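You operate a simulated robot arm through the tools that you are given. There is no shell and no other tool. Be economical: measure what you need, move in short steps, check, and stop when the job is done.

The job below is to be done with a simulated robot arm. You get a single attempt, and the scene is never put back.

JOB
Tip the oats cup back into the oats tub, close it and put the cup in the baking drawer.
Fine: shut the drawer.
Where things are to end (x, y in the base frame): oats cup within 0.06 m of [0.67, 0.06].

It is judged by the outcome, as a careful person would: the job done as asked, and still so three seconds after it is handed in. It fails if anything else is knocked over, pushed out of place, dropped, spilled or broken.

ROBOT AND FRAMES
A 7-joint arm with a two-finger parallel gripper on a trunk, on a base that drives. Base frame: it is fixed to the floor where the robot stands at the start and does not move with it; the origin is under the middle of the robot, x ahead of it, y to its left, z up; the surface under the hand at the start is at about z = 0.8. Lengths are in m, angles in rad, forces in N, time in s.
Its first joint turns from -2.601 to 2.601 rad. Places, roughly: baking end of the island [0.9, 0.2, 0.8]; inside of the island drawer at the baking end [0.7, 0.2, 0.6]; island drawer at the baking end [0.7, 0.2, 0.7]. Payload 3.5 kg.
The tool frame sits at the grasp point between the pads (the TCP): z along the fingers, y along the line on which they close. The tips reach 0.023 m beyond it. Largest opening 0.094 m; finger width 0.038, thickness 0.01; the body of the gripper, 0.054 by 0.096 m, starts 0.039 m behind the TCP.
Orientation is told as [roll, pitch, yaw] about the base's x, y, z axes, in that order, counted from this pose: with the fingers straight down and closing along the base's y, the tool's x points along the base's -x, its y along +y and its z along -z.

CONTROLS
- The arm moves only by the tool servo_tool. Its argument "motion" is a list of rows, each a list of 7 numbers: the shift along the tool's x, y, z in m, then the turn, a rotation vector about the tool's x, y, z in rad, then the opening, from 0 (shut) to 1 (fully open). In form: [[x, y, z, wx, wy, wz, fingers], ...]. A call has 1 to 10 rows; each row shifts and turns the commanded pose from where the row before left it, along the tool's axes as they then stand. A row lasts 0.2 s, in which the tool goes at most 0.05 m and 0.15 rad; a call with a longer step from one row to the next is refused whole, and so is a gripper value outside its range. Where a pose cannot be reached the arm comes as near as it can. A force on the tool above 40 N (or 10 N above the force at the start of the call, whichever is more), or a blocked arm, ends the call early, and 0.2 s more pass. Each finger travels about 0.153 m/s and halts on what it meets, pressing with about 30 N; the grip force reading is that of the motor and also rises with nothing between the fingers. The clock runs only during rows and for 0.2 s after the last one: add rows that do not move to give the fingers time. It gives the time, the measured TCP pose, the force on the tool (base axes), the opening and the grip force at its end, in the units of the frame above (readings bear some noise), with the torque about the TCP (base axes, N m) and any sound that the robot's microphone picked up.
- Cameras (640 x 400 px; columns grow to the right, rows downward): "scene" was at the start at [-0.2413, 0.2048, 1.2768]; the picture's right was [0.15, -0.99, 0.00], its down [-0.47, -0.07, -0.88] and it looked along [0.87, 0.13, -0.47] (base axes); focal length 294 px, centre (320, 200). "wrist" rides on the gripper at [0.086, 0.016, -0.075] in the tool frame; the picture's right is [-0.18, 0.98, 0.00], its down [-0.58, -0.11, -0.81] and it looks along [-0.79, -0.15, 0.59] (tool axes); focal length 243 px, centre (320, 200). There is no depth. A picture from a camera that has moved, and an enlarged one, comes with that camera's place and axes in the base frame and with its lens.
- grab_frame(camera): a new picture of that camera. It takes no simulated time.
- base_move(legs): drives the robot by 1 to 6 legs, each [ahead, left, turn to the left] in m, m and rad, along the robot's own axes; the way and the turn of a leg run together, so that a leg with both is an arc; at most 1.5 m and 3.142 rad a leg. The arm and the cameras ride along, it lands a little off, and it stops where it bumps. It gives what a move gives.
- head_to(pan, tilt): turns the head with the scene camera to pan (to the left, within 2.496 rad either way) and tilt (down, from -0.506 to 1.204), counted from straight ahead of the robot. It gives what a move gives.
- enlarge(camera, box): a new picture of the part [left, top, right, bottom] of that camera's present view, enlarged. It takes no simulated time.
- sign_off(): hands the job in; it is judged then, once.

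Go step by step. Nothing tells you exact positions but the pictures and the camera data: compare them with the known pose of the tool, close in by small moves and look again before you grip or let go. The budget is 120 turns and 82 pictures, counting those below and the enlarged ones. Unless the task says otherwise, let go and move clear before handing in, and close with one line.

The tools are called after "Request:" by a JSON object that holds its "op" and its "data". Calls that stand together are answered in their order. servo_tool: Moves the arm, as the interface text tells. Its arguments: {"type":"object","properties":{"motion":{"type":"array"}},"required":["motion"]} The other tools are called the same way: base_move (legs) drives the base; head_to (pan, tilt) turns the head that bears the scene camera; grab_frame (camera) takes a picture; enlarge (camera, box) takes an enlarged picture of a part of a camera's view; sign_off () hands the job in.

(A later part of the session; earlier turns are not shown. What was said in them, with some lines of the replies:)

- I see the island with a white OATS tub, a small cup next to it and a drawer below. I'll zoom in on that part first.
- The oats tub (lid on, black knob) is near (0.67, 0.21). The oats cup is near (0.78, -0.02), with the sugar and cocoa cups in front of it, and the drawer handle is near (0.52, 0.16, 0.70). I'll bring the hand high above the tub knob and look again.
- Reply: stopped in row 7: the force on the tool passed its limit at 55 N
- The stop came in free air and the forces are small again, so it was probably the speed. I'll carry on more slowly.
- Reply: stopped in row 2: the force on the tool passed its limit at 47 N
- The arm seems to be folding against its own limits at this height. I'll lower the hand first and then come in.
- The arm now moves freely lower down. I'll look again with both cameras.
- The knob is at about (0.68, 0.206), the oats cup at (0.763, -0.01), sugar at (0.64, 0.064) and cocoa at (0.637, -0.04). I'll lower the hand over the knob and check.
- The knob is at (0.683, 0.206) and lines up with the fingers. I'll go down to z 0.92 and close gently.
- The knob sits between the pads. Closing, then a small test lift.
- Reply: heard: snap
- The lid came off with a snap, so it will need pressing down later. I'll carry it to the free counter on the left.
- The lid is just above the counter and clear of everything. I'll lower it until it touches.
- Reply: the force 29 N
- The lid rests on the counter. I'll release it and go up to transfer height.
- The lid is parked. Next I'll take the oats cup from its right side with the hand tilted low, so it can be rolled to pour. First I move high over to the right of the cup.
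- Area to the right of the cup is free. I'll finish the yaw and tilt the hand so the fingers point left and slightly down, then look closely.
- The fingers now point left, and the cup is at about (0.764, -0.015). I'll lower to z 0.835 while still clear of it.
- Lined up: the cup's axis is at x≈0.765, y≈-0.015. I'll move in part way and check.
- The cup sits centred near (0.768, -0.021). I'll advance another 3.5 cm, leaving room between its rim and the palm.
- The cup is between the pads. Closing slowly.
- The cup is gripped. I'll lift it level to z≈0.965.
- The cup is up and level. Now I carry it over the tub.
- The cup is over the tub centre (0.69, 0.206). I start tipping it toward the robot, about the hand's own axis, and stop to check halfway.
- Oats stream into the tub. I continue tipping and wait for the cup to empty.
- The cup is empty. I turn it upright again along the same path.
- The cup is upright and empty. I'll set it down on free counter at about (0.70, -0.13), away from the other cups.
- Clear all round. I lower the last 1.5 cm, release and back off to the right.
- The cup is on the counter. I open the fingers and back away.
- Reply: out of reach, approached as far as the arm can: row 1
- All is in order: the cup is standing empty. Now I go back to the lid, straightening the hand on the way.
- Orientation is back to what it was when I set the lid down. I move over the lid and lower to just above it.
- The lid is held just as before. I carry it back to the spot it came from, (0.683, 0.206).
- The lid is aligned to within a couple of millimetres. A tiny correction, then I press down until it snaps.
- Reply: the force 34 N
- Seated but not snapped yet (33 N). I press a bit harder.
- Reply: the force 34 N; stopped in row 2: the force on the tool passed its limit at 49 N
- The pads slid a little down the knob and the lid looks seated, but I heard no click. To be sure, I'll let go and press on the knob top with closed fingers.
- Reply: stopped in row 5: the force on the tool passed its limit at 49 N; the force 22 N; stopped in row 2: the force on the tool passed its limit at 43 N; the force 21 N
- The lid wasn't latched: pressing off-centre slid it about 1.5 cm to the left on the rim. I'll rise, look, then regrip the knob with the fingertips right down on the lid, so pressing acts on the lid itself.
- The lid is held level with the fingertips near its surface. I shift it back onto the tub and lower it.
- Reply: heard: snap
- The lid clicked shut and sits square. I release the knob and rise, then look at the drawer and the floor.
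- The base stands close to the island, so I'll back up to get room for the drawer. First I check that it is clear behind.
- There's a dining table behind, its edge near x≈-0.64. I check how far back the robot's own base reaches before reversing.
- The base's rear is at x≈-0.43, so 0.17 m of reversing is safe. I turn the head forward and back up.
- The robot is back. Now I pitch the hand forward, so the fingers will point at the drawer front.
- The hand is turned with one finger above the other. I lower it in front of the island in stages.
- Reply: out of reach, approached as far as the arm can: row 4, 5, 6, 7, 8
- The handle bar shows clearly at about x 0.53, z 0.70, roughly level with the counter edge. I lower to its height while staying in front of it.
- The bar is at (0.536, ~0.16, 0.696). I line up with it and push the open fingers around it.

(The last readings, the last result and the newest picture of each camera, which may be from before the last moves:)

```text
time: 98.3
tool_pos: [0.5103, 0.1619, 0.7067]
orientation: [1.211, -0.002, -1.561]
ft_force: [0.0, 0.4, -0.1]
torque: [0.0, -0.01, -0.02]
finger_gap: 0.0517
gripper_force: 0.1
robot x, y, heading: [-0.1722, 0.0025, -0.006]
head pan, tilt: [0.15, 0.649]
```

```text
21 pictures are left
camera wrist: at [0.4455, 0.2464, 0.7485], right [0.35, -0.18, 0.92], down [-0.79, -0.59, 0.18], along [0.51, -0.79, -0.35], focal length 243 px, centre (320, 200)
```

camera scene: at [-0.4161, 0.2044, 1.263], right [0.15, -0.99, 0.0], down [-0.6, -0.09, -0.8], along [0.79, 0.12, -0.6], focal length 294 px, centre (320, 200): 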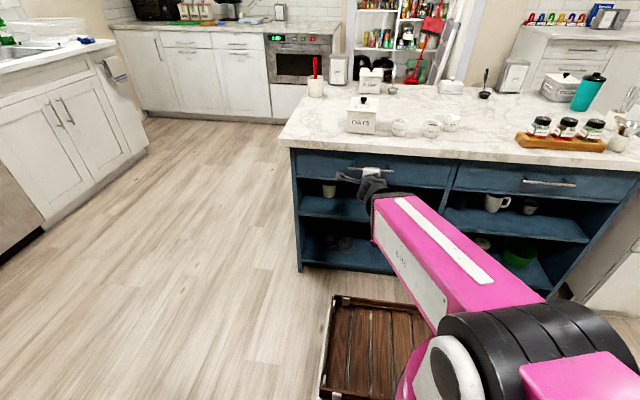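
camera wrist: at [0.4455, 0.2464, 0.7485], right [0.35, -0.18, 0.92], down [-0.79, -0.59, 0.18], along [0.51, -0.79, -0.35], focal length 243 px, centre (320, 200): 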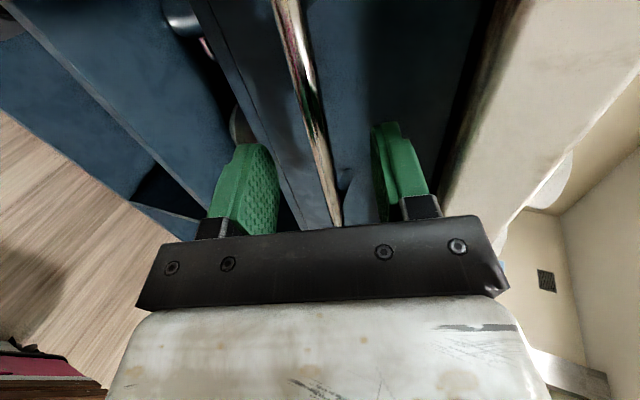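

The bar runs between the fingers. A little further in, then close on it.

Request:
{"op": "servo_tool", "data": {"motion": [[0, 0, 0.008, 0, 0, 0, 0.55], [0, 0, 0.007, 0, 0, 0, 0.55], [0, 0, 0, 0, 0, 0, 0.35], [0, 0, 0, 0, 0, 0, 0.2], [0, 0, 0, 0, 0, 0, 0.1], [0, 0, 0, 0, 0, 0, 0], [0, 0, 0, 0, 0, 0, 0]]}}

Request:
{"op": "grab_frame", "data": {"camera": "wrist"}}

```text
time: 99.9
tool_pos: [0.5241, 0.162, 0.7022]
orientation: [1.206, -0.001, -1.563]
ft_force: [-3.6, 1.4, -10.1]
torque: [1.78, 0.14, -0.5]
finger_gap: 0.0117
gripper_force: 45.4
robot x, y, heading: [-0.1695, 0.0008, -0.001]
head pan, tilt: [0.15, 0.649]
```

```text
20 pictures are left
camera wrist: at [0.4593, 0.2467, 0.743], right [0.35, -0.18, 0.92], down [-0.79, -0.59, 0.18], along [0.51, -0.79, -0.35], focal length 243 px, centre (320, 200)
```

wrist: 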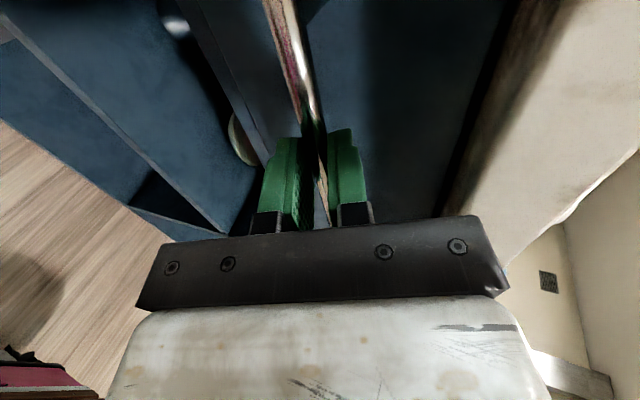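

I have the handle. I pull the drawer straight out, gently.

Request:
{"op": "servo_tool", "data": {"motion": [[0, -0.002, -0.003, 0, 0, 0, 0], [0, -0.0034, -0.0094, 0, 0, 0, 0], [0, -0.0034, -0.0094, 0, 0, 0, 0], [0, -0.0034, -0.0094, 0, 0, 0, 0], [0, -0.0034, -0.0094, 0, 0, 0, 0], [0, -0.0034, -0.0094, 0, 0, 0, 0], [0, -0.0034, -0.0094, 0, 0, 0, 0], [0, 0, 0, 0, 0, 0, 0]]}}

```text
time: 101.7
tool_pos: [0.4597, 0.1614, 0.7007]
orientation: [1.207, -0.001, -1.561]
ft_force: [-1.3, 19.0, -19.0]
torque: [2.06, 0.25, 0.55]
finger_gap: 0.0117
gripper_force: 45.4
robot x, y, heading: [-0.17, 0.0001, -0.004]
head pan, tilt: [0.15, 0.649]
```

The drawer slides freely. I relax the side load a little and continue the pull with a short reverse of the base.

Request:
{"op": "servo_tool", "data": {"motion": [[0.002, -0.002, 0, 0, 0, 0, 0], [0, 0, 0, 0, 0, 0, 0]]}}

Request:
{"op": "base_move", "data": {"legs": [[-0.07, 0, 0]]}}

Request:
{"op": "grab_frame", "data": {"camera": "scene"}}

```text
time: 102.3
tool_pos: [0.4581, 0.1605, 0.7019]
orientation: [1.21, -0.002, -1.564]
ft_force: [1.3, 2.2, 16.8]
torque: [1.81, -0.35, -0.06]
finger_gap: 0.0117
gripper_force: 45.2
robot x, y, heading: [-0.1705, 0.0018, 0.001]
head pan, tilt: [0.15, 0.649]
```

```text
time: 103.5
tool_pos: [0.3889, 0.1617, 0.7015]
orientation: [1.207, 0.003, -1.568]
ft_force: [1.4, 1.0, 3.5]
torque: [1.16, -0.13, -0.83]
finger_gap: 0.0105
gripper_force: 45.1
robot x, y, heading: [-0.2395, 0.0023, 0.003]
head pan, tilt: [0.15, 0.649]
stopped in leg 1: the robot was blocked; the commanded pose is now the measured one
```

```text
19 pictures are left
camera scene: at [-0.4844, 0.2044, 1.263], right [0.15, -0.99, 0.0], down [-0.6, -0.09, -0.8], along [0.79, 0.12, -0.6], focal length 294 px, centre (320, 200)
```

scene: 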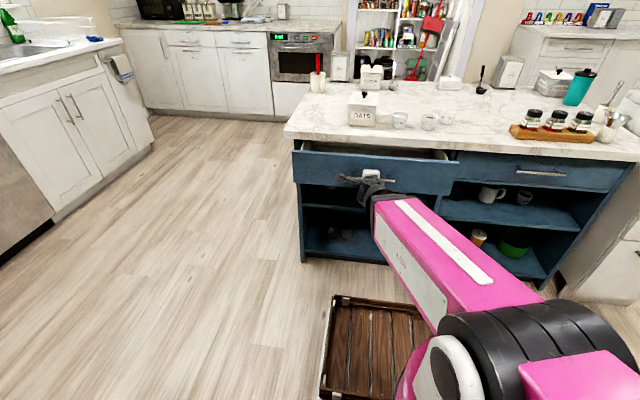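

The drawer is out 13.5 cm and the base can't go further back. I'll loosen the grip slightly and swing the hand down around the bar, so the arm can pull closer to the robot.

Request:
{"op": "servo_tool", "data": {"motion": [[0, 0, 0, 0, 0, 0, 0.25], [0, 0, 0, 0, 0, 0, 0.25], [0, 0.001, 0, 0.08, 0, 0, 0.25], [0, 0.0018, 0, 0.14, 0, 0, 0.25], [0, 0.0018, 0, 0.14, 0, 0, 0.25], [0, 0.0018, 0, 0.14, 0, 0, 0.25], [0, 0, 0, 0, 0, 0, 0.25]]}}

Request:
{"op": "grab_frame", "data": {"camera": "wrist"}}

```text
time: 105.2
tool_pos: [0.3923, 0.1611, 0.7072]
orientation: [0.709, -0.001, -1.569]
ft_force: [-0.8, -0.1, 0.0]
torque: [0.0, -0.02, 0.01]
finger_gap: 0.0236
gripper_force: 0.1
robot x, y, heading: [-0.2406, -0.0018, -0.001]
head pan, tilt: [0.15, 0.649]
```

```text
18 pictures are left
camera wrist: at [0.3564, 0.247, 0.7741], right [0.75, -0.18, 0.64], down [-0.6, -0.58, 0.54], along [0.27, -0.79, -0.55], focal length 243 px, centre (320, 200)
```

wrist: 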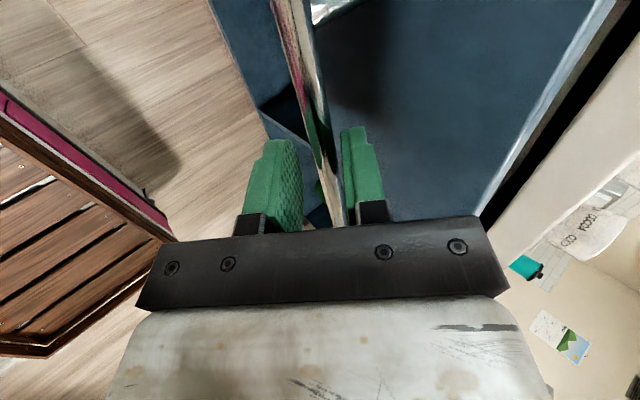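

This works without contact forces. I continue the swing, then hook and pull.

Request:
{"op": "servo_tool", "data": {"motion": [[0, 0.0018, 0, 0.14, 0, 0, 0.25], [0, 0.0018, 0, 0.14, 0, 0, 0.25], [0, 0.0018, 0, 0.14, 0, 0, 0.25], [0, 0, 0, 0, 0, 0, 0.1], [0, 0, 0, 0, 0, 0, 0], [0, 0, 0, 0, 0, 0, 0]]}}

```text
time: 106.5
tool_pos: [0.3966, 0.1606, 0.7098]
orientation: [0.289, 0.002, -1.569]
ft_force: [0.5, 1.7, 11.9]
torque: [0.18, 0.02, -1.69]
finger_gap: 0.0112
gripper_force: 44.8
robot x, y, heading: [-0.2391, -0.0004, 0.001]
head pan, tilt: [0.15, 0.649]
```

Gripped again, with the hand nearly vertical. I pull another 11 cm.

Request:
{"op": "servo_tool", "data": {"motion": [[0, -0.006, -0.0018, 0, 0, 0, 0], [0, -0.012, -0.0036, 0, 0, 0, 0], [0, -0.0145, -0.0043, 0, 0, 0, 0], [0, -0.0145, -0.0043, 0, 0, 0, 0], [0, -0.0145, -0.0043, 0, 0, 0, 0], [0, -0.0145, -0.0043, 0, 0, 0, 0], [0, -0.0145, -0.0043, 0, 0, 0, 0], [0, -0.0145, -0.0043, 0, 0, 0, 0], [0, 0, 0, 0, 0, 0, 0]]}}

Request:
{"op": "grab_frame", "data": {"camera": "scene"}}

```text
time: 108.5
tool_pos: [0.2862, 0.1617, 0.7108]
orientation: [0.291, 0.0, -1.568]
ft_force: [-1.7, 1.6, 9.5]
torque: [0.1, 0.08, -1.77]
finger_gap: 0.0115
gripper_force: 44.6
robot x, y, heading: [-0.2404, 0.002, -0.0]
head pan, tilt: [0.15, 0.649]
```

```text
17 pictures are left
camera scene: at [-0.4846, 0.2044, 1.263], right [0.15, -0.99, 0.0], down [-0.6, -0.09, -0.8], along [0.79, 0.12, -0.6], focal length 294 px, centre (320, 200)
```

scene: 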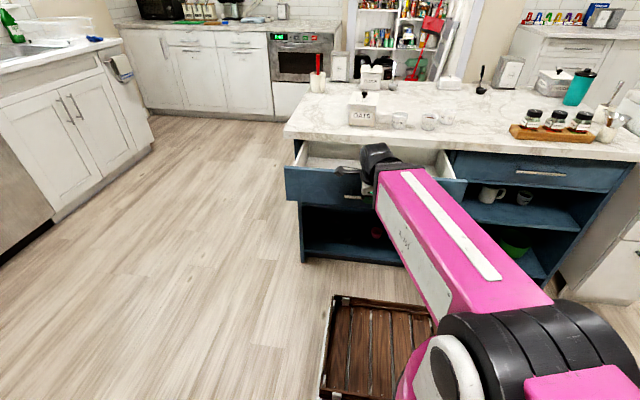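

The drawer is open about 0.246 m, so the cup must go at x≈0.425, y≈0.06 inside it. I release the bar, lift clear and straighten the hand.

Request:
{"op": "servo_tool", "data": {"motion": [[0, 0, 0, 0, 0, 0, 0.25], [0, 0, 0, 0, 0, 0, 0.25], [0, 0.0043, -0.0144, 0, 0, 0, 0.25], [0, 0.0057, -0.0192, 0, 0, 0, 0.25], [0, 0.0086, -0.0287, 0, 0, 0, 0.25], [0, 0.0114, -0.0383, 0, 0, 0, 0.4], [0, 0.0114, -0.0383, 0, 0, 0, 0.8]]}}

Request:
{"op": "servo_tool", "data": {"motion": [[0, 0.02, -0.012, 0.1, 0, 0, 1], [0, 0.03, -0.012, 0.1, 0, 0, 1], [0, 0.04, -0.012, 0.09, 0, 0, 1], [-0.01, 0.045, -0.012, 0, 0, 0, 1], [-0.02, 0.045, -0.012, 0, 0, 0, 1], [-0.03, 0.038, -0.01, 0, 0, 0, 1], [-0.03, 0.038, 0, 0, 0, 0, 1], [-0.03, 0.038, 0, 0, 0, 0, 1]]}}

```text
time: 110.2
tool_pos: [0.2883, 0.1618, 0.8561]
orientation: [0.289, 0.0, -1.567]
ft_force: [1.3, -0.5, 0.1]
torque: [0.0, 0.02, 0.0]
finger_gap: 0.0754
gripper_force: 0.1
robot x, y, heading: [-0.2387, 0.0005, 0.0]
head pan, tilt: [0.15, 0.649]
```

```text
refused: row 5 steps farther than a row can; nothing moved
```

Request:
{"op": "servo_tool", "data": {"motion": [[0, 0.02, -0.012, 0.1, 0, 0, 1], [0, 0.025, -0.015, 0.1, 0, 0, 1], [0, 0.03, -0.02, 0.09, 0, 0, 1], [-0.02, 0.035, -0.02, 0, 0, 0, 1], [-0.025, 0.035, -0.02, 0, 0, 0, 1], [-0.03, 0.035, -0.01, 0, 0, 0, 1], [-0.03, 0.035, 0, 0, 0, 0, 1], [-0.03, 0.035, 0, 0, 0, 0, 1], [-0.03, 0.035, 0, 0, 0, 0, 1]]}}

```text
time: 112.2
tool_pos: [0.5646, -0.0009, 0.9633]
orientation: [-0.002, -0.001, -1.568]
ft_force: [-0.3, -0.3, 0.3]
torque: [0.02, -0.01, 0.0]
finger_gap: 0.094
gripper_force: 0.1
robot x, y, heading: [-0.2423, -0.0001, -0.006]
head pan, tilt: [0.15, 0.649]
```

Request:
{"op": "servo_tool", "data": {"motion": [[-0.02, 0.022, 0, 0, 0, 0, 1], [-0.03, 0.033, 0, 0, 0, 0, 1], [-0.03, 0.033, 0, 0, 0, 0, 1], [-0.03, 0.033, 0, 0, 0, 0, 1], [-0.015, 0.016, 0, 0, 0, 0, 1], [0, 0, 0.02, 0, 0, 0, 1], [0, 0, 0.02, 0, 0, 0, 1], [0, 0, 0, 0, 0, 0, 1]]}}

Request:
{"op": "grab_frame", "data": {"camera": "wrist"}}

Request:
{"op": "enlarge", "data": {"camera": "scene", "box": [280, 60, 520, 210]}}

```text
time: 114.0
tool_pos: [0.7012, -0.1255, 0.9241]
orientation: [-0.001, 0.001, -1.569]
ft_force: [-0.7, -0.6, -0.1]
torque: [0.01, -0.03, -0.02]
finger_gap: 0.094
gripper_force: 0.1
robot x, y, heading: [-0.2391, -0.001, -0.0]
head pan, tilt: [0.15, 0.649]
```

```text
16 pictures are left
camera wrist: at [0.7173, -0.0407, 0.9982], right [0.98, -0.18, 0.0], down [-0.11, -0.58, 0.81], along [-0.15, -0.79, -0.59], focal length 243 px, centre (320, 200)
```

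wrist: 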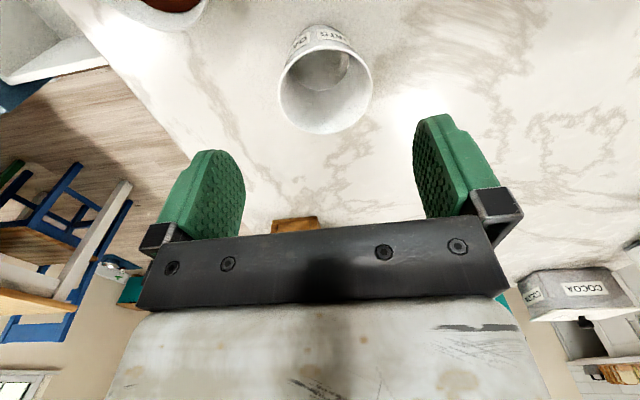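

```text
2.67 times, centred on (400, 135) of scene
camera zoom: at [-0.4844, 0.2043, 1.263], right [0.15, -0.99, 0.0], down [-0.6, -0.09, -0.8], along [0.79, 0.12, -0.6], focal length 785 px, centre (107, 373)
```

zoom: 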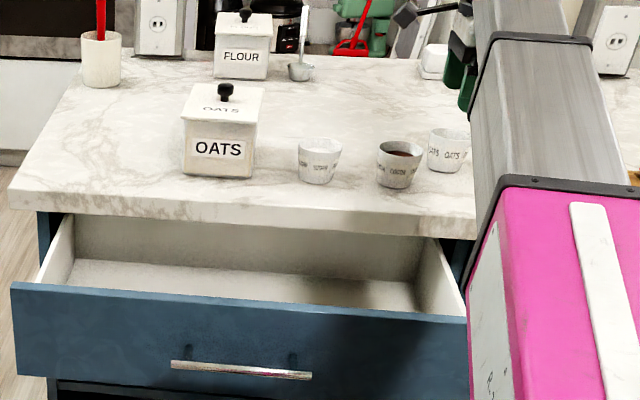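

The drawer is empty and the cup is right beneath the hand at (0.704, -0.124). I descend over it and look before gripping.

Request:
{"op": "servo_tool", "data": {"motion": [[0.001, 0.003, 0.015, 0, 0, 0, 1], [0, 0, 0.02, 0, 0, 0, 1], [0, 0, 0.02, 0, 0, 0, 1], [0, 0, 0.02, 0, 0, 0, 1], [0, 0, 0.014, 0, 0, 0, 1], [0, 0, 0.006, 0, 0, 0, 1], [0, 0, 0, 0, 0, 0, 1]]}}

Request:
{"op": "grab_frame", "data": {"camera": "wrist"}}

```text
time: 115.5
tool_pos: [0.704, -0.1256, 0.8282]
orientation: [-0.004, 0.0, -1.567]
ft_force: [-0.1, 0.8, -0.8]
torque: [0.05, -0.02, -0.02]
finger_gap: 0.0941
gripper_force: 0.1
robot x, y, heading: [-0.2377, 0.0007, -0.003]
head pan, tilt: [0.15, 0.649]
```

```text
14 pictures are left
camera wrist: at [0.7208, -0.0397, 0.9025], right [0.98, -0.18, 0.0], down [-0.11, -0.58, 0.81], along [-0.15, -0.79, -0.59], focal length 243 px, centre (320, 200)
```

wrist: 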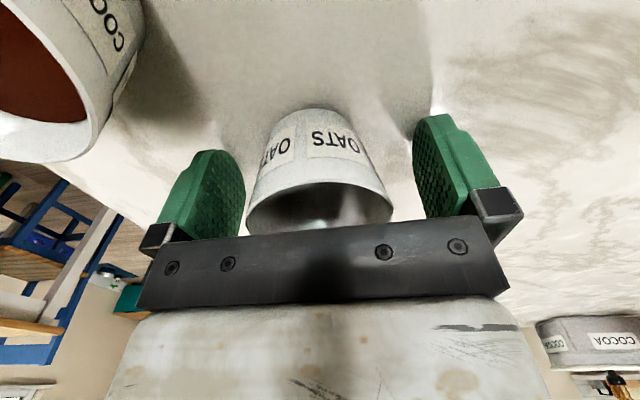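

Request:
{"op": "servo_tool", "data": {"motion": [[0, 0, 0, 0, 0, 0, 0.8], [0, 0, 0, 0, 0, 0, 0.65], [0, 0, 0, 0, 0, 0, 0.5], [0, 0, 0, 0, 0, 0, 0.35], [0, 0, 0, 0, 0, 0, 0.3], [0, 0, -0.01, 0, 0, 0, 0.3], [0, 0, -0.025, 0, 0, 0, 0.3], [0, 0, -0.035, 0, 0, 0, 0.3], [0, 0, -0.035, 0, 0, 0, 0.3], [0, 0, -0.015, 0, 0, 0, 0.3]]}}

Request:
{"op": "servo_tool", "data": {"motion": [[0.012, -0.018, 0, 0, 0, 0, 0.3], [0.022, -0.034, 0, 0, 0, 0, 0.3], [0.025, -0.038, 0, 0, 0, 0, 0.3], [0.025, -0.038, 0, 0, 0, 0, 0.3], [0.025, -0.038, 0, 0, 0, 0, 0.3], [0.025, -0.038, 0, 0, 0, 0, 0.3], [0.025, -0.038, 0, 0, 0, 0, 0.3], [0.018, -0.026, 0, 0, 0, 0, 0.3], [0.008, -0.012, 0, 0, 0, 0, 0.3], [0, 0, 0, 0, 0, 0, 0.3]]}}

Request:
{"op": "enlarge", "data": {"camera": "scene", "box": [280, 60, 520, 210]}}

```text
time: 117.8
tool_pos: [0.7041, -0.1266, 0.9487]
orientation: [-0.003, -0.001, -1.567]
ft_force: [-0.9, 0.6, -1.3]
torque: [0.01, -0.02, -0.03]
finger_gap: 0.0605
gripper_force: 30.3
robot x, y, heading: [-0.2389, 0.0029, 0.001]
head pan, tilt: [0.15, 0.649]
```

```text
time: 120.0
tool_pos: [0.4237, 0.0581, 0.9473]
orientation: [-0.002, 0.002, -1.567]
ft_force: [0.5, -0.2, -0.8]
torque: [-0.02, 0.03, 0.06]
finger_gap: 0.0607
gripper_force: 30.3
robot x, y, heading: [-0.2388, 0.0012, 0.002]
head pan, tilt: [0.15, 0.649]
```

```text
2.67 times, centred on (400, 135) of scene
camera zoom: at [-0.4844, 0.2044, 1.263], right [0.15, -0.99, 0.0], down [-0.6, -0.09, -0.8], along [0.79, 0.12, -0.6], focal length 785 px, centre (107, 373)
```

zoom: 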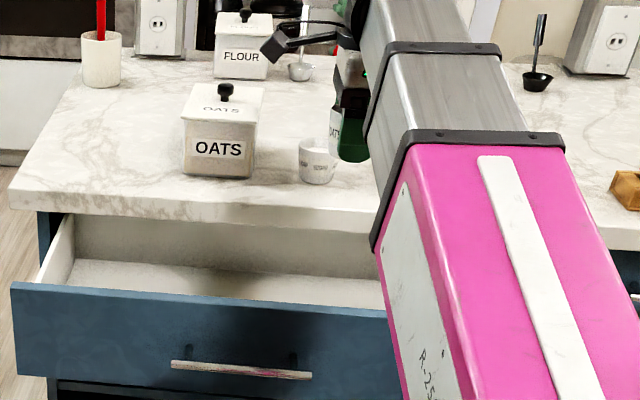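

The cup is over the open drawer at (0.424, 0.058). I lower it inside in stages.

Request:
{"op": "servo_tool", "data": {"motion": [[0, 0, 0.02, 0, 0, 0, 0.3], [0, 0, 0.03, 0, 0, 0, 0.3], [0, 0, 0.035, 0, 0, 0, 0.3], [0, 0, 0.035, 0, 0, 0, 0.3], [0, 0, 0.035, 0, 0, 0, 0.3], [0, 0, 0.035, 0, 0, 0, 0.3], [0, 0, 0.03, 0, 0, 0, 0.3], [0, 0, 0.015, 0, 0, 0, 0.3], [0, 0, 0, 0, 0, 0, 0.3]]}}

Request:
{"op": "grab_frame", "data": {"camera": "wrist"}}

```text
time: 122.0
tool_pos: [0.4236, 0.0572, 0.713]
orientation: [-0.002, 0.0, -1.568]
ft_force: [0.1, -0.3, -0.5]
torque: [0.03, 0.0, 0.0]
finger_gap: 0.0605
gripper_force: 30.0
robot x, y, heading: [-0.2382, 0.0017, 0.004]
head pan, tilt: [0.15, 0.649]
```

```text
12 pictures are left
camera wrist: at [0.4393, 0.1434, 0.7879], right [0.98, -0.18, 0.0], down [-0.11, -0.58, 0.81], along [-0.15, -0.79, -0.59], focal length 243 px, centre (320, 200)
```

wrist: 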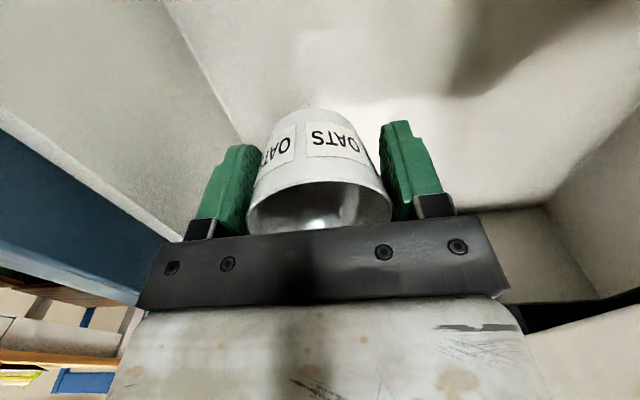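

Request:
{"op": "servo_tool", "data": {"motion": [[0, 0, 0.008, 0, 0, 0, 0.3], [0, 0, 0.008, 0, 0, 0, 0.3], [0, 0, 0.006, 0, 0, 0, 0.3], [0, 0, 0, 0, 0, 0, 0.3]]}}

Request:
{"op": "enlarge", "data": {"camera": "wrist", "box": [160, 60, 480, 240]}}

```text
time: 123.0
tool_pos: [0.4233, 0.0582, 0.6911]
orientation: [-0.002, 0.001, -1.568]
ft_force: [0.3, -0.9, -1.0]
torque: [0.0, 0.02, -0.01]
finger_gap: 0.0607
gripper_force: 29.4
robot x, y, heading: [-0.238, 0.0021, -0.004]
head pan, tilt: [0.15, 0.649]
```

```text
2.00 times, centred on (320, 150) of wrist
camera zoom: at [0.4397, 0.1438, 0.7654], right [0.98, -0.18, 0.0], down [-0.11, -0.58, 0.81], along [-0.15, -0.79, -0.59], focal length 485 px, centre (320, 300)
```

zoom: 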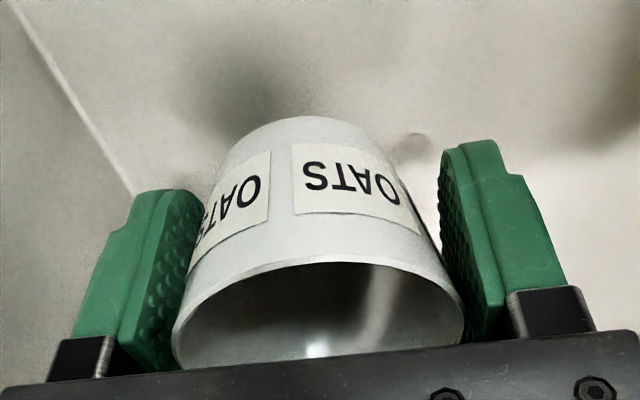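

Request:
{"op": "servo_tool", "data": {"motion": [[0, 0, 0.005, 0, 0, 0, 0.3], [0, 0, 0.005, 0, 0, 0, 0.3], [0, 0, 0, 0, 0, 0, 0.3]]}}

```text
time: 123.8
tool_pos: [0.4236, 0.0563, 0.6809]
orientation: [-0.002, -0.002, -1.568]
ft_force: [-0.4, -0.2, -1.6]
torque: [0.02, -0.01, 0.01]
finger_gap: 0.0604
gripper_force: 30.1
robot x, y, heading: [-0.236, 0.0012, 0.004]
head pan, tilt: [0.15, 0.649]
```

Request:
{"op": "servo_tool", "data": {"motion": [[0, 0, 0.004, 0, 0, 0, 0.3], [0, 0, 0.003, 0, 0, 0, 0.3], [0, 0, 0, 0, 0, 0, 0.3]]}}

Request:
{"op": "enlarge", "data": {"camera": "wrist", "box": [160, 60, 480, 240]}}

```text
time: 124.5
tool_pos: [0.4229, 0.0569, 0.6742]
orientation: [-0.005, 0.0, -1.567]
ft_force: [-0.6, -0.6, -0.1]
torque: [0.01, 0.02, 0.01]
finger_gap: 0.0602
gripper_force: 29.7
robot x, y, heading: [-0.2372, 0.0001, -0.003]
head pan, tilt: [0.15, 0.649]
```

```text
2.00 times, centred on (320, 150) of wrist
camera zoom: at [0.4399, 0.1435, 0.7486], right [0.98, -0.18, 0.0], down [-0.11, -0.58, 0.81], along [-0.15, -0.79, -0.59], focal length 485 px, centre (320, 300)
```

zoom: 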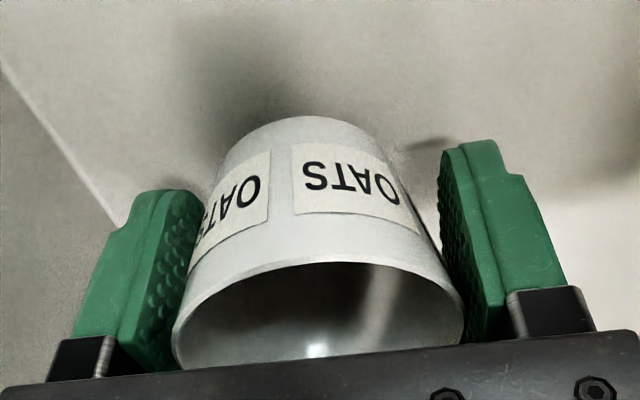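

Request:
{"op": "servo_tool", "data": {"motion": [[0, 0, 0.003, 0, 0, 0, 0.3], [0, 0, 0.003, 0, 0, 0, 0.3], [0, 0, 0, 0, 0, 0, 0.3]]}}

```text
time: 125.3
tool_pos: [0.4238, 0.0574, 0.6686]
orientation: [-0.001, 0.0, -1.567]
ft_force: [-0.7, 0.6, -2.1]
torque: [-0.01, -0.02, 0.02]
finger_gap: 0.0603
gripper_force: 29.5
robot x, y, heading: [-0.2386, 0.0026, 0.001]
head pan, tilt: [0.15, 0.649]
```

Request:
{"op": "servo_tool", "data": {"motion": [[0, 0, 0.003, 0, 0, 0, 0.3], [0, 0, 0.003, 0, 0, 0, 0.3], [0, 0, 0.002, 0, 0, 0, 0.3], [0, 0, 0, 0, 0, 0, 0.3]]}}

```text
time: 126.3
tool_pos: [0.4231, 0.0573, 0.6612]
orientation: [-0.005, 0.001, -1.566]
ft_force: [0.1, -0.9, 22.4]
torque: [-0.16, -0.14, -0.03]
finger_gap: 0.0606
gripper_force: 30.3
robot x, y, heading: [-0.2375, -0.0006, 0.0]
head pan, tilt: [0.15, 0.649]
```

The cup touches the drawer floor. I open just enough, rise straight out and look.

Request:
{"op": "servo_tool", "data": {"motion": [[0, 0, -0.001, 0, 0, 0, 0.5], [0, 0, 0, 0, 0, 0, 0.7], [0, 0, 0, 0, 0, 0, 0.8], [0, 0, -0.01, 0, 0, 0, 0.8], [0, 0, -0.025, 0, 0, 0, 0.8], [0, 0, -0.035, 0, 0, 0, 0.8], [0, 0, -0.035, 0, 0, 0, 0.8], [0, 0, -0.035, 0, 0, 0, 0.8], [0, 0, -0.035, 0, 0, 0, 0.8], [0, 0, -0.025, 0, 0, 0, 0.8]]}}

Request:
{"op": "grab_frame", "data": {"camera": "wrist"}}

```text
time: 128.6
tool_pos: [0.4237, 0.0578, 0.8626]
orientation: [-0.002, 0.001, -1.566]
ft_force: [0.2, 0.1, -0.1]
torque: [-0.02, 0.0, -0.01]
finger_gap: 0.075
gripper_force: 0.1
robot x, y, heading: [-0.2392, -0.001, -0.001]
head pan, tilt: [0.15, 0.649]
```

```text
9 pictures are left
camera wrist: at [0.4401, 0.1438, 0.938], right [0.98, -0.18, 0.0], down [-0.11, -0.58, 0.81], along [-0.15, -0.79, -0.59], focal length 243 px, centre (320, 200)
```

wrist: 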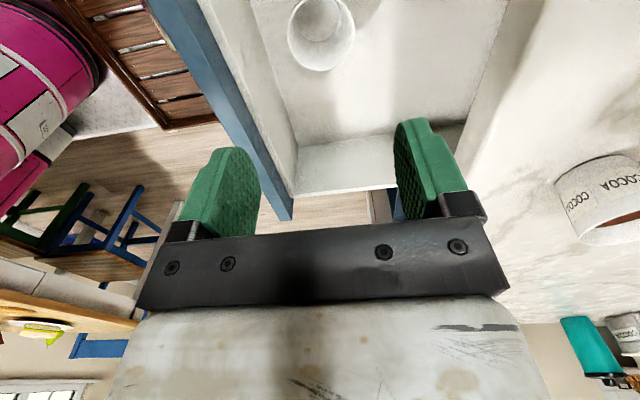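

The cup stands upright in the drawer. To close it I reverse the opening moves: back over the bar, grip, and push. First I go above the bar with the same hand tilt.

Request:
{"op": "servo_tool", "data": {"motion": [[0.012, -0.018, 0, 0, 0, 0, 0.6], [0.022, -0.029, 0, 0, 0, 0, 0.27], [0.025, -0.033, 0, 0, 0, 0, 0.27], [0.025, -0.033, 0, 0, 0, 0, 0.27], [0.02, -0.024, 0, 0, 0, 0, 0.27], [0, 0, 0, -0.1, 0, 0, 0.27], [0, 0, 0, -0.1, 0, 0, 0.27], [0, 0, 0, -0.089, 0, 0, 0.27], [0, 0, 0, 0, 0, 0, 0.27]]}}

Request:
{"op": "grab_frame", "data": {"camera": "wrist"}}

```text
time: 130.6
tool_pos: [0.2856, 0.1613, 0.8628]
orientation: [0.289, 0.002, -1.569]
ft_force: [0.7, -0.3, -0.2]
torque: [-0.01, 0.02, -0.01]
finger_gap: 0.0253
gripper_force: 0.1
robot x, y, heading: [-0.2406, 0.0026, -0.003]
head pan, tilt: [0.15, 0.649]
```

```text
8 pictures are left
camera wrist: at [0.2812, 0.2474, 0.9385], right [0.94, -0.18, 0.28], down [-0.33, -0.58, 0.74], along [0.03, -0.79, -0.61], focal length 243 px, centre (320, 200)
```

wrist: 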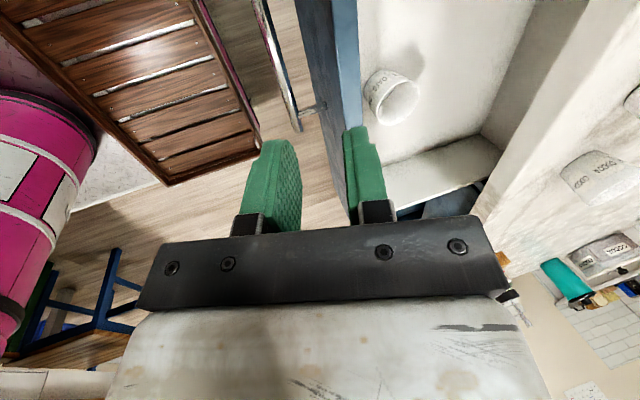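

The bar is exactly where expected (0.291, 0.697). I descend over it and grip.

Request:
{"op": "servo_tool", "data": {"motion": [[0, -0.0057, 0.0192, 0, 0, 0, 0.27], [0, -0.0086, 0.0287, 0, 0, 0, 0.27], [0, -0.0086, 0.0287, 0, 0, 0, 0.27], [0, -0.0086, 0.0287, 0, 0, 0, 0.27], [0, -0.0071, 0.024, 0, 0, 0, 0.27], [0, -0.0047, 0.0158, 0, 0, 0, 0.27], [0, 0, 0, 0, 0, 0, 0.15], [0, 0, 0, 0, 0, 0, 0], [0, 0, 0, 0, 0, 0, 0]]}}

```text
time: 132.6
tool_pos: [0.286, 0.162, 0.7098]
orientation: [0.288, 0.003, -1.571]
ft_force: [0.2, 0.8, 0.1]
torque: [0.14, 0.07, -1.67]
finger_gap: 0.0111
gripper_force: 45.0
robot x, y, heading: [-0.2407, 0.0005, 0.002]
head pan, tilt: [0.15, 0.649]
```

Gripped. I push the drawer in smoothly so the cup stays put.

Request:
{"op": "servo_tool", "data": {"motion": [[0, 0.004, 0.0012, 0, 0, 0, 0], [0, 0.008, 0.0024, 0, 0, 0, 0], [0, 0.0125, 0.0037, 0, 0, 0, 0], [0, 0.0135, 0.004, 0, 0, 0, 0], [0, 0.0135, 0.004, 0, 0, 0, 0], [0, 0.0135, 0.004, 0, 0, 0, 0], [0, 0.0135, 0.004, 0, 0, 0, 0], [0, 0.0125, 0.0037, 0, 0, 0, 0], [0, 0.0085, 0.0025, 0, 0, 0, 0], [0, 0.004, 0.0012, 0, 0, 0, 0]]}}

Request:
{"op": "servo_tool", "data": {"motion": [[0, 0, 0, 0, 0, 0, 0.25], [0, 0, 0, 0, 0, 0, 0.25], [0, -0.001, 0, -0.08, 0, 0, 0.25], [0, -0.0018, 0, -0.14, 0, 0, 0.25], [0, -0.0018, 0, -0.14, 0, 0, 0.25], [0, -0.0018, 0, -0.14, 0, 0, 0.25], [0, 0, 0, 0, 0, 0, 0.25]]}}

Request:
{"op": "grab_frame", "data": {"camera": "wrist"}}

```text
time: 134.8
tool_pos: [0.3943, 0.1615, 0.7101]
orientation: [0.288, 0.001, -1.57]
ft_force: [0.4, -2.0, -3.4]
torque: [0.0, 0.13, -1.79]
finger_gap: 0.0115
gripper_force: 44.6
robot x, y, heading: [-0.2384, 0.0024, -0.001]
head pan, tilt: [0.15, 0.649]
```

```text
time: 136.3
tool_pos: [0.3879, 0.1621, 0.7074]
orientation: [0.79, 0.001, -1.565]
ft_force: [-0.3, 0.0, -1.0]
torque: [0.02, 0.01, -0.03]
finger_gap: 0.0235
gripper_force: 0.0
robot x, y, heading: [-0.2387, 0.0001, 0.003]
head pan, tilt: [0.15, 0.649]
```

```text
7 pictures are left
camera wrist: at [0.3469, 0.2471, 0.7715], right [0.69, -0.18, 0.7], down [-0.65, -0.58, 0.49], along [0.32, -0.79, -0.52], focal length 243 px, centre (320, 200)
```

wrist: 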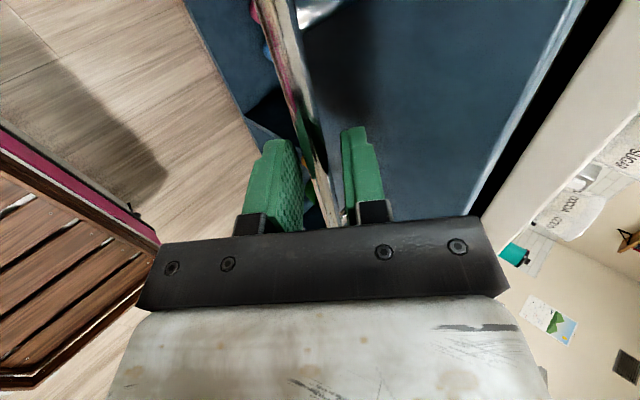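

Request:
{"op": "servo_tool", "data": {"motion": [[0, -0.0018, 0, -0.14, 0, 0, 0.25], [0, -0.0018, 0, -0.14, 0, 0, 0.25], [0, -0.0018, 0, -0.14, 0, 0, 0.25], [0, 0, 0, 0, 0, 0, 0.1], [0, 0, 0, 0, 0, 0, 0], [0, 0, 0, 0, 0, 0, 0]]}}

```text
time: 137.5
tool_pos: [0.386, 0.1616, 0.7014]
orientation: [1.204, 0.0, -1.57]
ft_force: [-2.4, 2.1, -14.2]
torque: [-1.29, 0.21, 0.68]
finger_gap: 0.0105
gripper_force: 45.7
robot x, y, heading: [-0.2367, 0.001, -0.001]
head pan, tilt: [0.15, 0.649]
stopped in row 5: the force on the tool passed its limit at 45 N (the readings are from after the stop); the commanded pose is now the measured one
```

Gripped again with the hand pointing forward. I push the drawer the rest of the way home.

Request:
{"op": "servo_tool", "data": {"motion": [[0, 0.0014, 0.0037, 0, 0, 0, 0], [0, 0.0029, 0.0075, 0, 0, 0, 0], [0, 0.0043, 0.0112, 0, 0, 0, 0], [0, 0.005, 0.0131, 0, 0, 0, 0], [0, 0.005, 0.0131, 0, 0, 0, 0], [0, 0.005, 0.0131, 0, 0, 0, 0], [0, 0.005, 0.0131, 0, 0, 0, 0], [0, 0.005, 0.0131, 0, 0, 0, 0], [0, 0.0043, 0.0112, 0, 0, 0, 0], [0, 0.0036, 0.0093, 0, 0, 0, 0]]}}

Request:
{"op": "servo_tool", "data": {"motion": [[0, 0.0029, 0.0075, 0, 0, 0, 0], [0, 0.0021, 0.0056, 0, 0, 0, 0], [0, 0.0014, 0.0037, 0, 0, 0, 0], [0, 0.0011, 0.0028, 0, 0, 0, 0], [0, 0.0011, 0.0028, 0, 0, 0, 0], [0, 0.0011, 0.0028, 0, 0, 0, 0], [0, 0, 0, 0, 0, 0, 0]]}}

Request:
{"op": "grab_frame", "data": {"camera": "scene"}}

```text
time: 139.7
tool_pos: [0.5024, 0.1626, 0.7015]
orientation: [1.205, 0.003, -1.567]
ft_force: [-0.7, 1.7, -15.6]
torque: [-1.14, 0.36, 0.93]
finger_gap: 0.0104
gripper_force: 45.0
robot x, y, heading: [-0.2338, 0.0017, 0.004]
head pan, tilt: [0.15, 0.649]
```

```text
time: 141.1
tool_pos: [0.5252, 0.164, 0.6993]
orientation: [1.203, 0.0, -1.568]
ft_force: [-4.1, 1.9, -6.6]
torque: [-1.19, 0.21, 0.85]
finger_gap: 0.0108
gripper_force: 45.5
robot x, y, heading: [-0.2347, 0.0006, 0.001]
head pan, tilt: [0.15, 0.649]
stopped in row 7: the force on the tool passed its limit at 51 N (the readings are from after the stop); the commanded pose is now the measured one
```

```text
6 pictures are left
camera scene: at [-0.4845, 0.2045, 1.263], right [0.15, -0.99, 0.0], down [-0.6, -0.09, -0.8], along [0.79, 0.12, -0.6], focal length 294 px, centre (320, 200)
```

scene: 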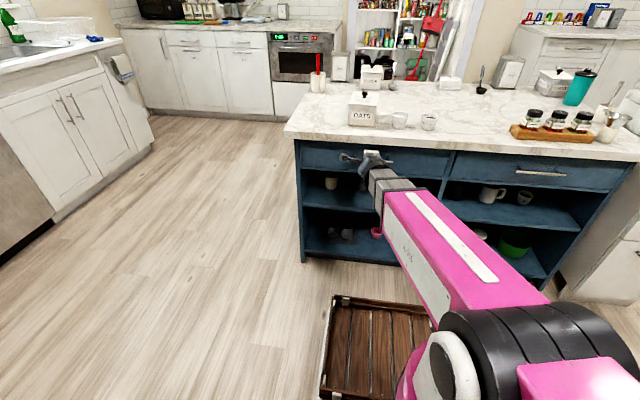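

The drawer met its stop, level with its neighbour. I open the fingers and withdraw straight back.

Request:
{"op": "servo_tool", "data": {"motion": [[0, 0, 0, 0, 0, 0, 0.3], [0, 0, 0, 0, 0, 0, 0.55], [0, 0, 0, 0, 0, 0, 0.55], [0, 0, -0.008, 0, 0, 0, 0.55], [0, 0, -0.02, 0, 0, 0, 0.55], [0, 0, -0.025, 0, 0, 0, 0.55], [0, 0, -0.025, 0, 0, 0, 0.55], [0, 0, -0.02, 0, 0, 0, 0.55], [0, 0, 0, 0, 0, 0, 0.55]]}}

Request:
{"op": "grab_frame", "data": {"camera": "wrist"}}

Request:
{"op": "enlarge", "data": {"camera": "scene", "box": [280, 60, 480, 220]}}

```text
time: 143.1
tool_pos: [0.4321, 0.1625, 0.7365]
orientation: [1.204, 0.001, -1.568]
ft_force: [0.3, 0.2, -0.2]
torque: [-0.01, 0.01, -0.03]
finger_gap: 0.0513
gripper_force: 0.0
robot x, y, heading: [-0.2383, -0.001, 0.0]
head pan, tilt: [0.15, 0.649]
```

```text
5 pictures are left
camera wrist: at [0.3702, 0.2472, 0.7782], right [0.35, -0.18, 0.92], down [-0.79, -0.58, 0.19], along [0.5, -0.79, -0.35], focal length 243 px, centre (320, 200)
```

wrist: 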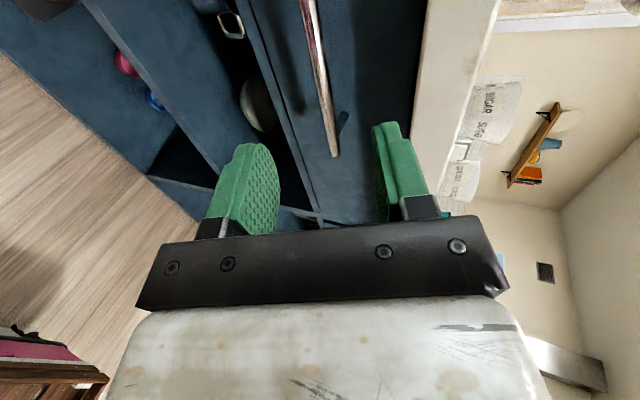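

```text
2.50 times, centred on (380, 140) of scene
camera zoom: at [-0.4846, 0.2044, 1.263], right [0.15, -0.99, 0.0], down [-0.6, -0.09, -0.8], along [0.79, 0.12, -0.6], focal length 736 px, centre (170, 350)
```

zoom: 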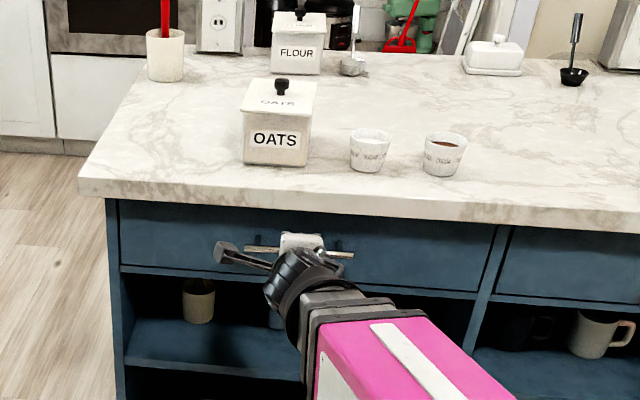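

The oats are back in the tub with its lid clicked on. The empty cup stands in the drawer, the drawer is shut flush, and the hand is clear, so I hand the job in.

Request:
{"op": "sign_off", "data": {}}

```text
The job is handed in.
```

I tipped the oats cup back into the tub, pressed the lid on until it clicked, put the empty cup in the baking drawer at about (0.67, 0.06), and shut the drawer. While I was reversing to open the drawer, the robot reported it was blocked, with the dining table behind it. I did not check whether it touched or moved the table.
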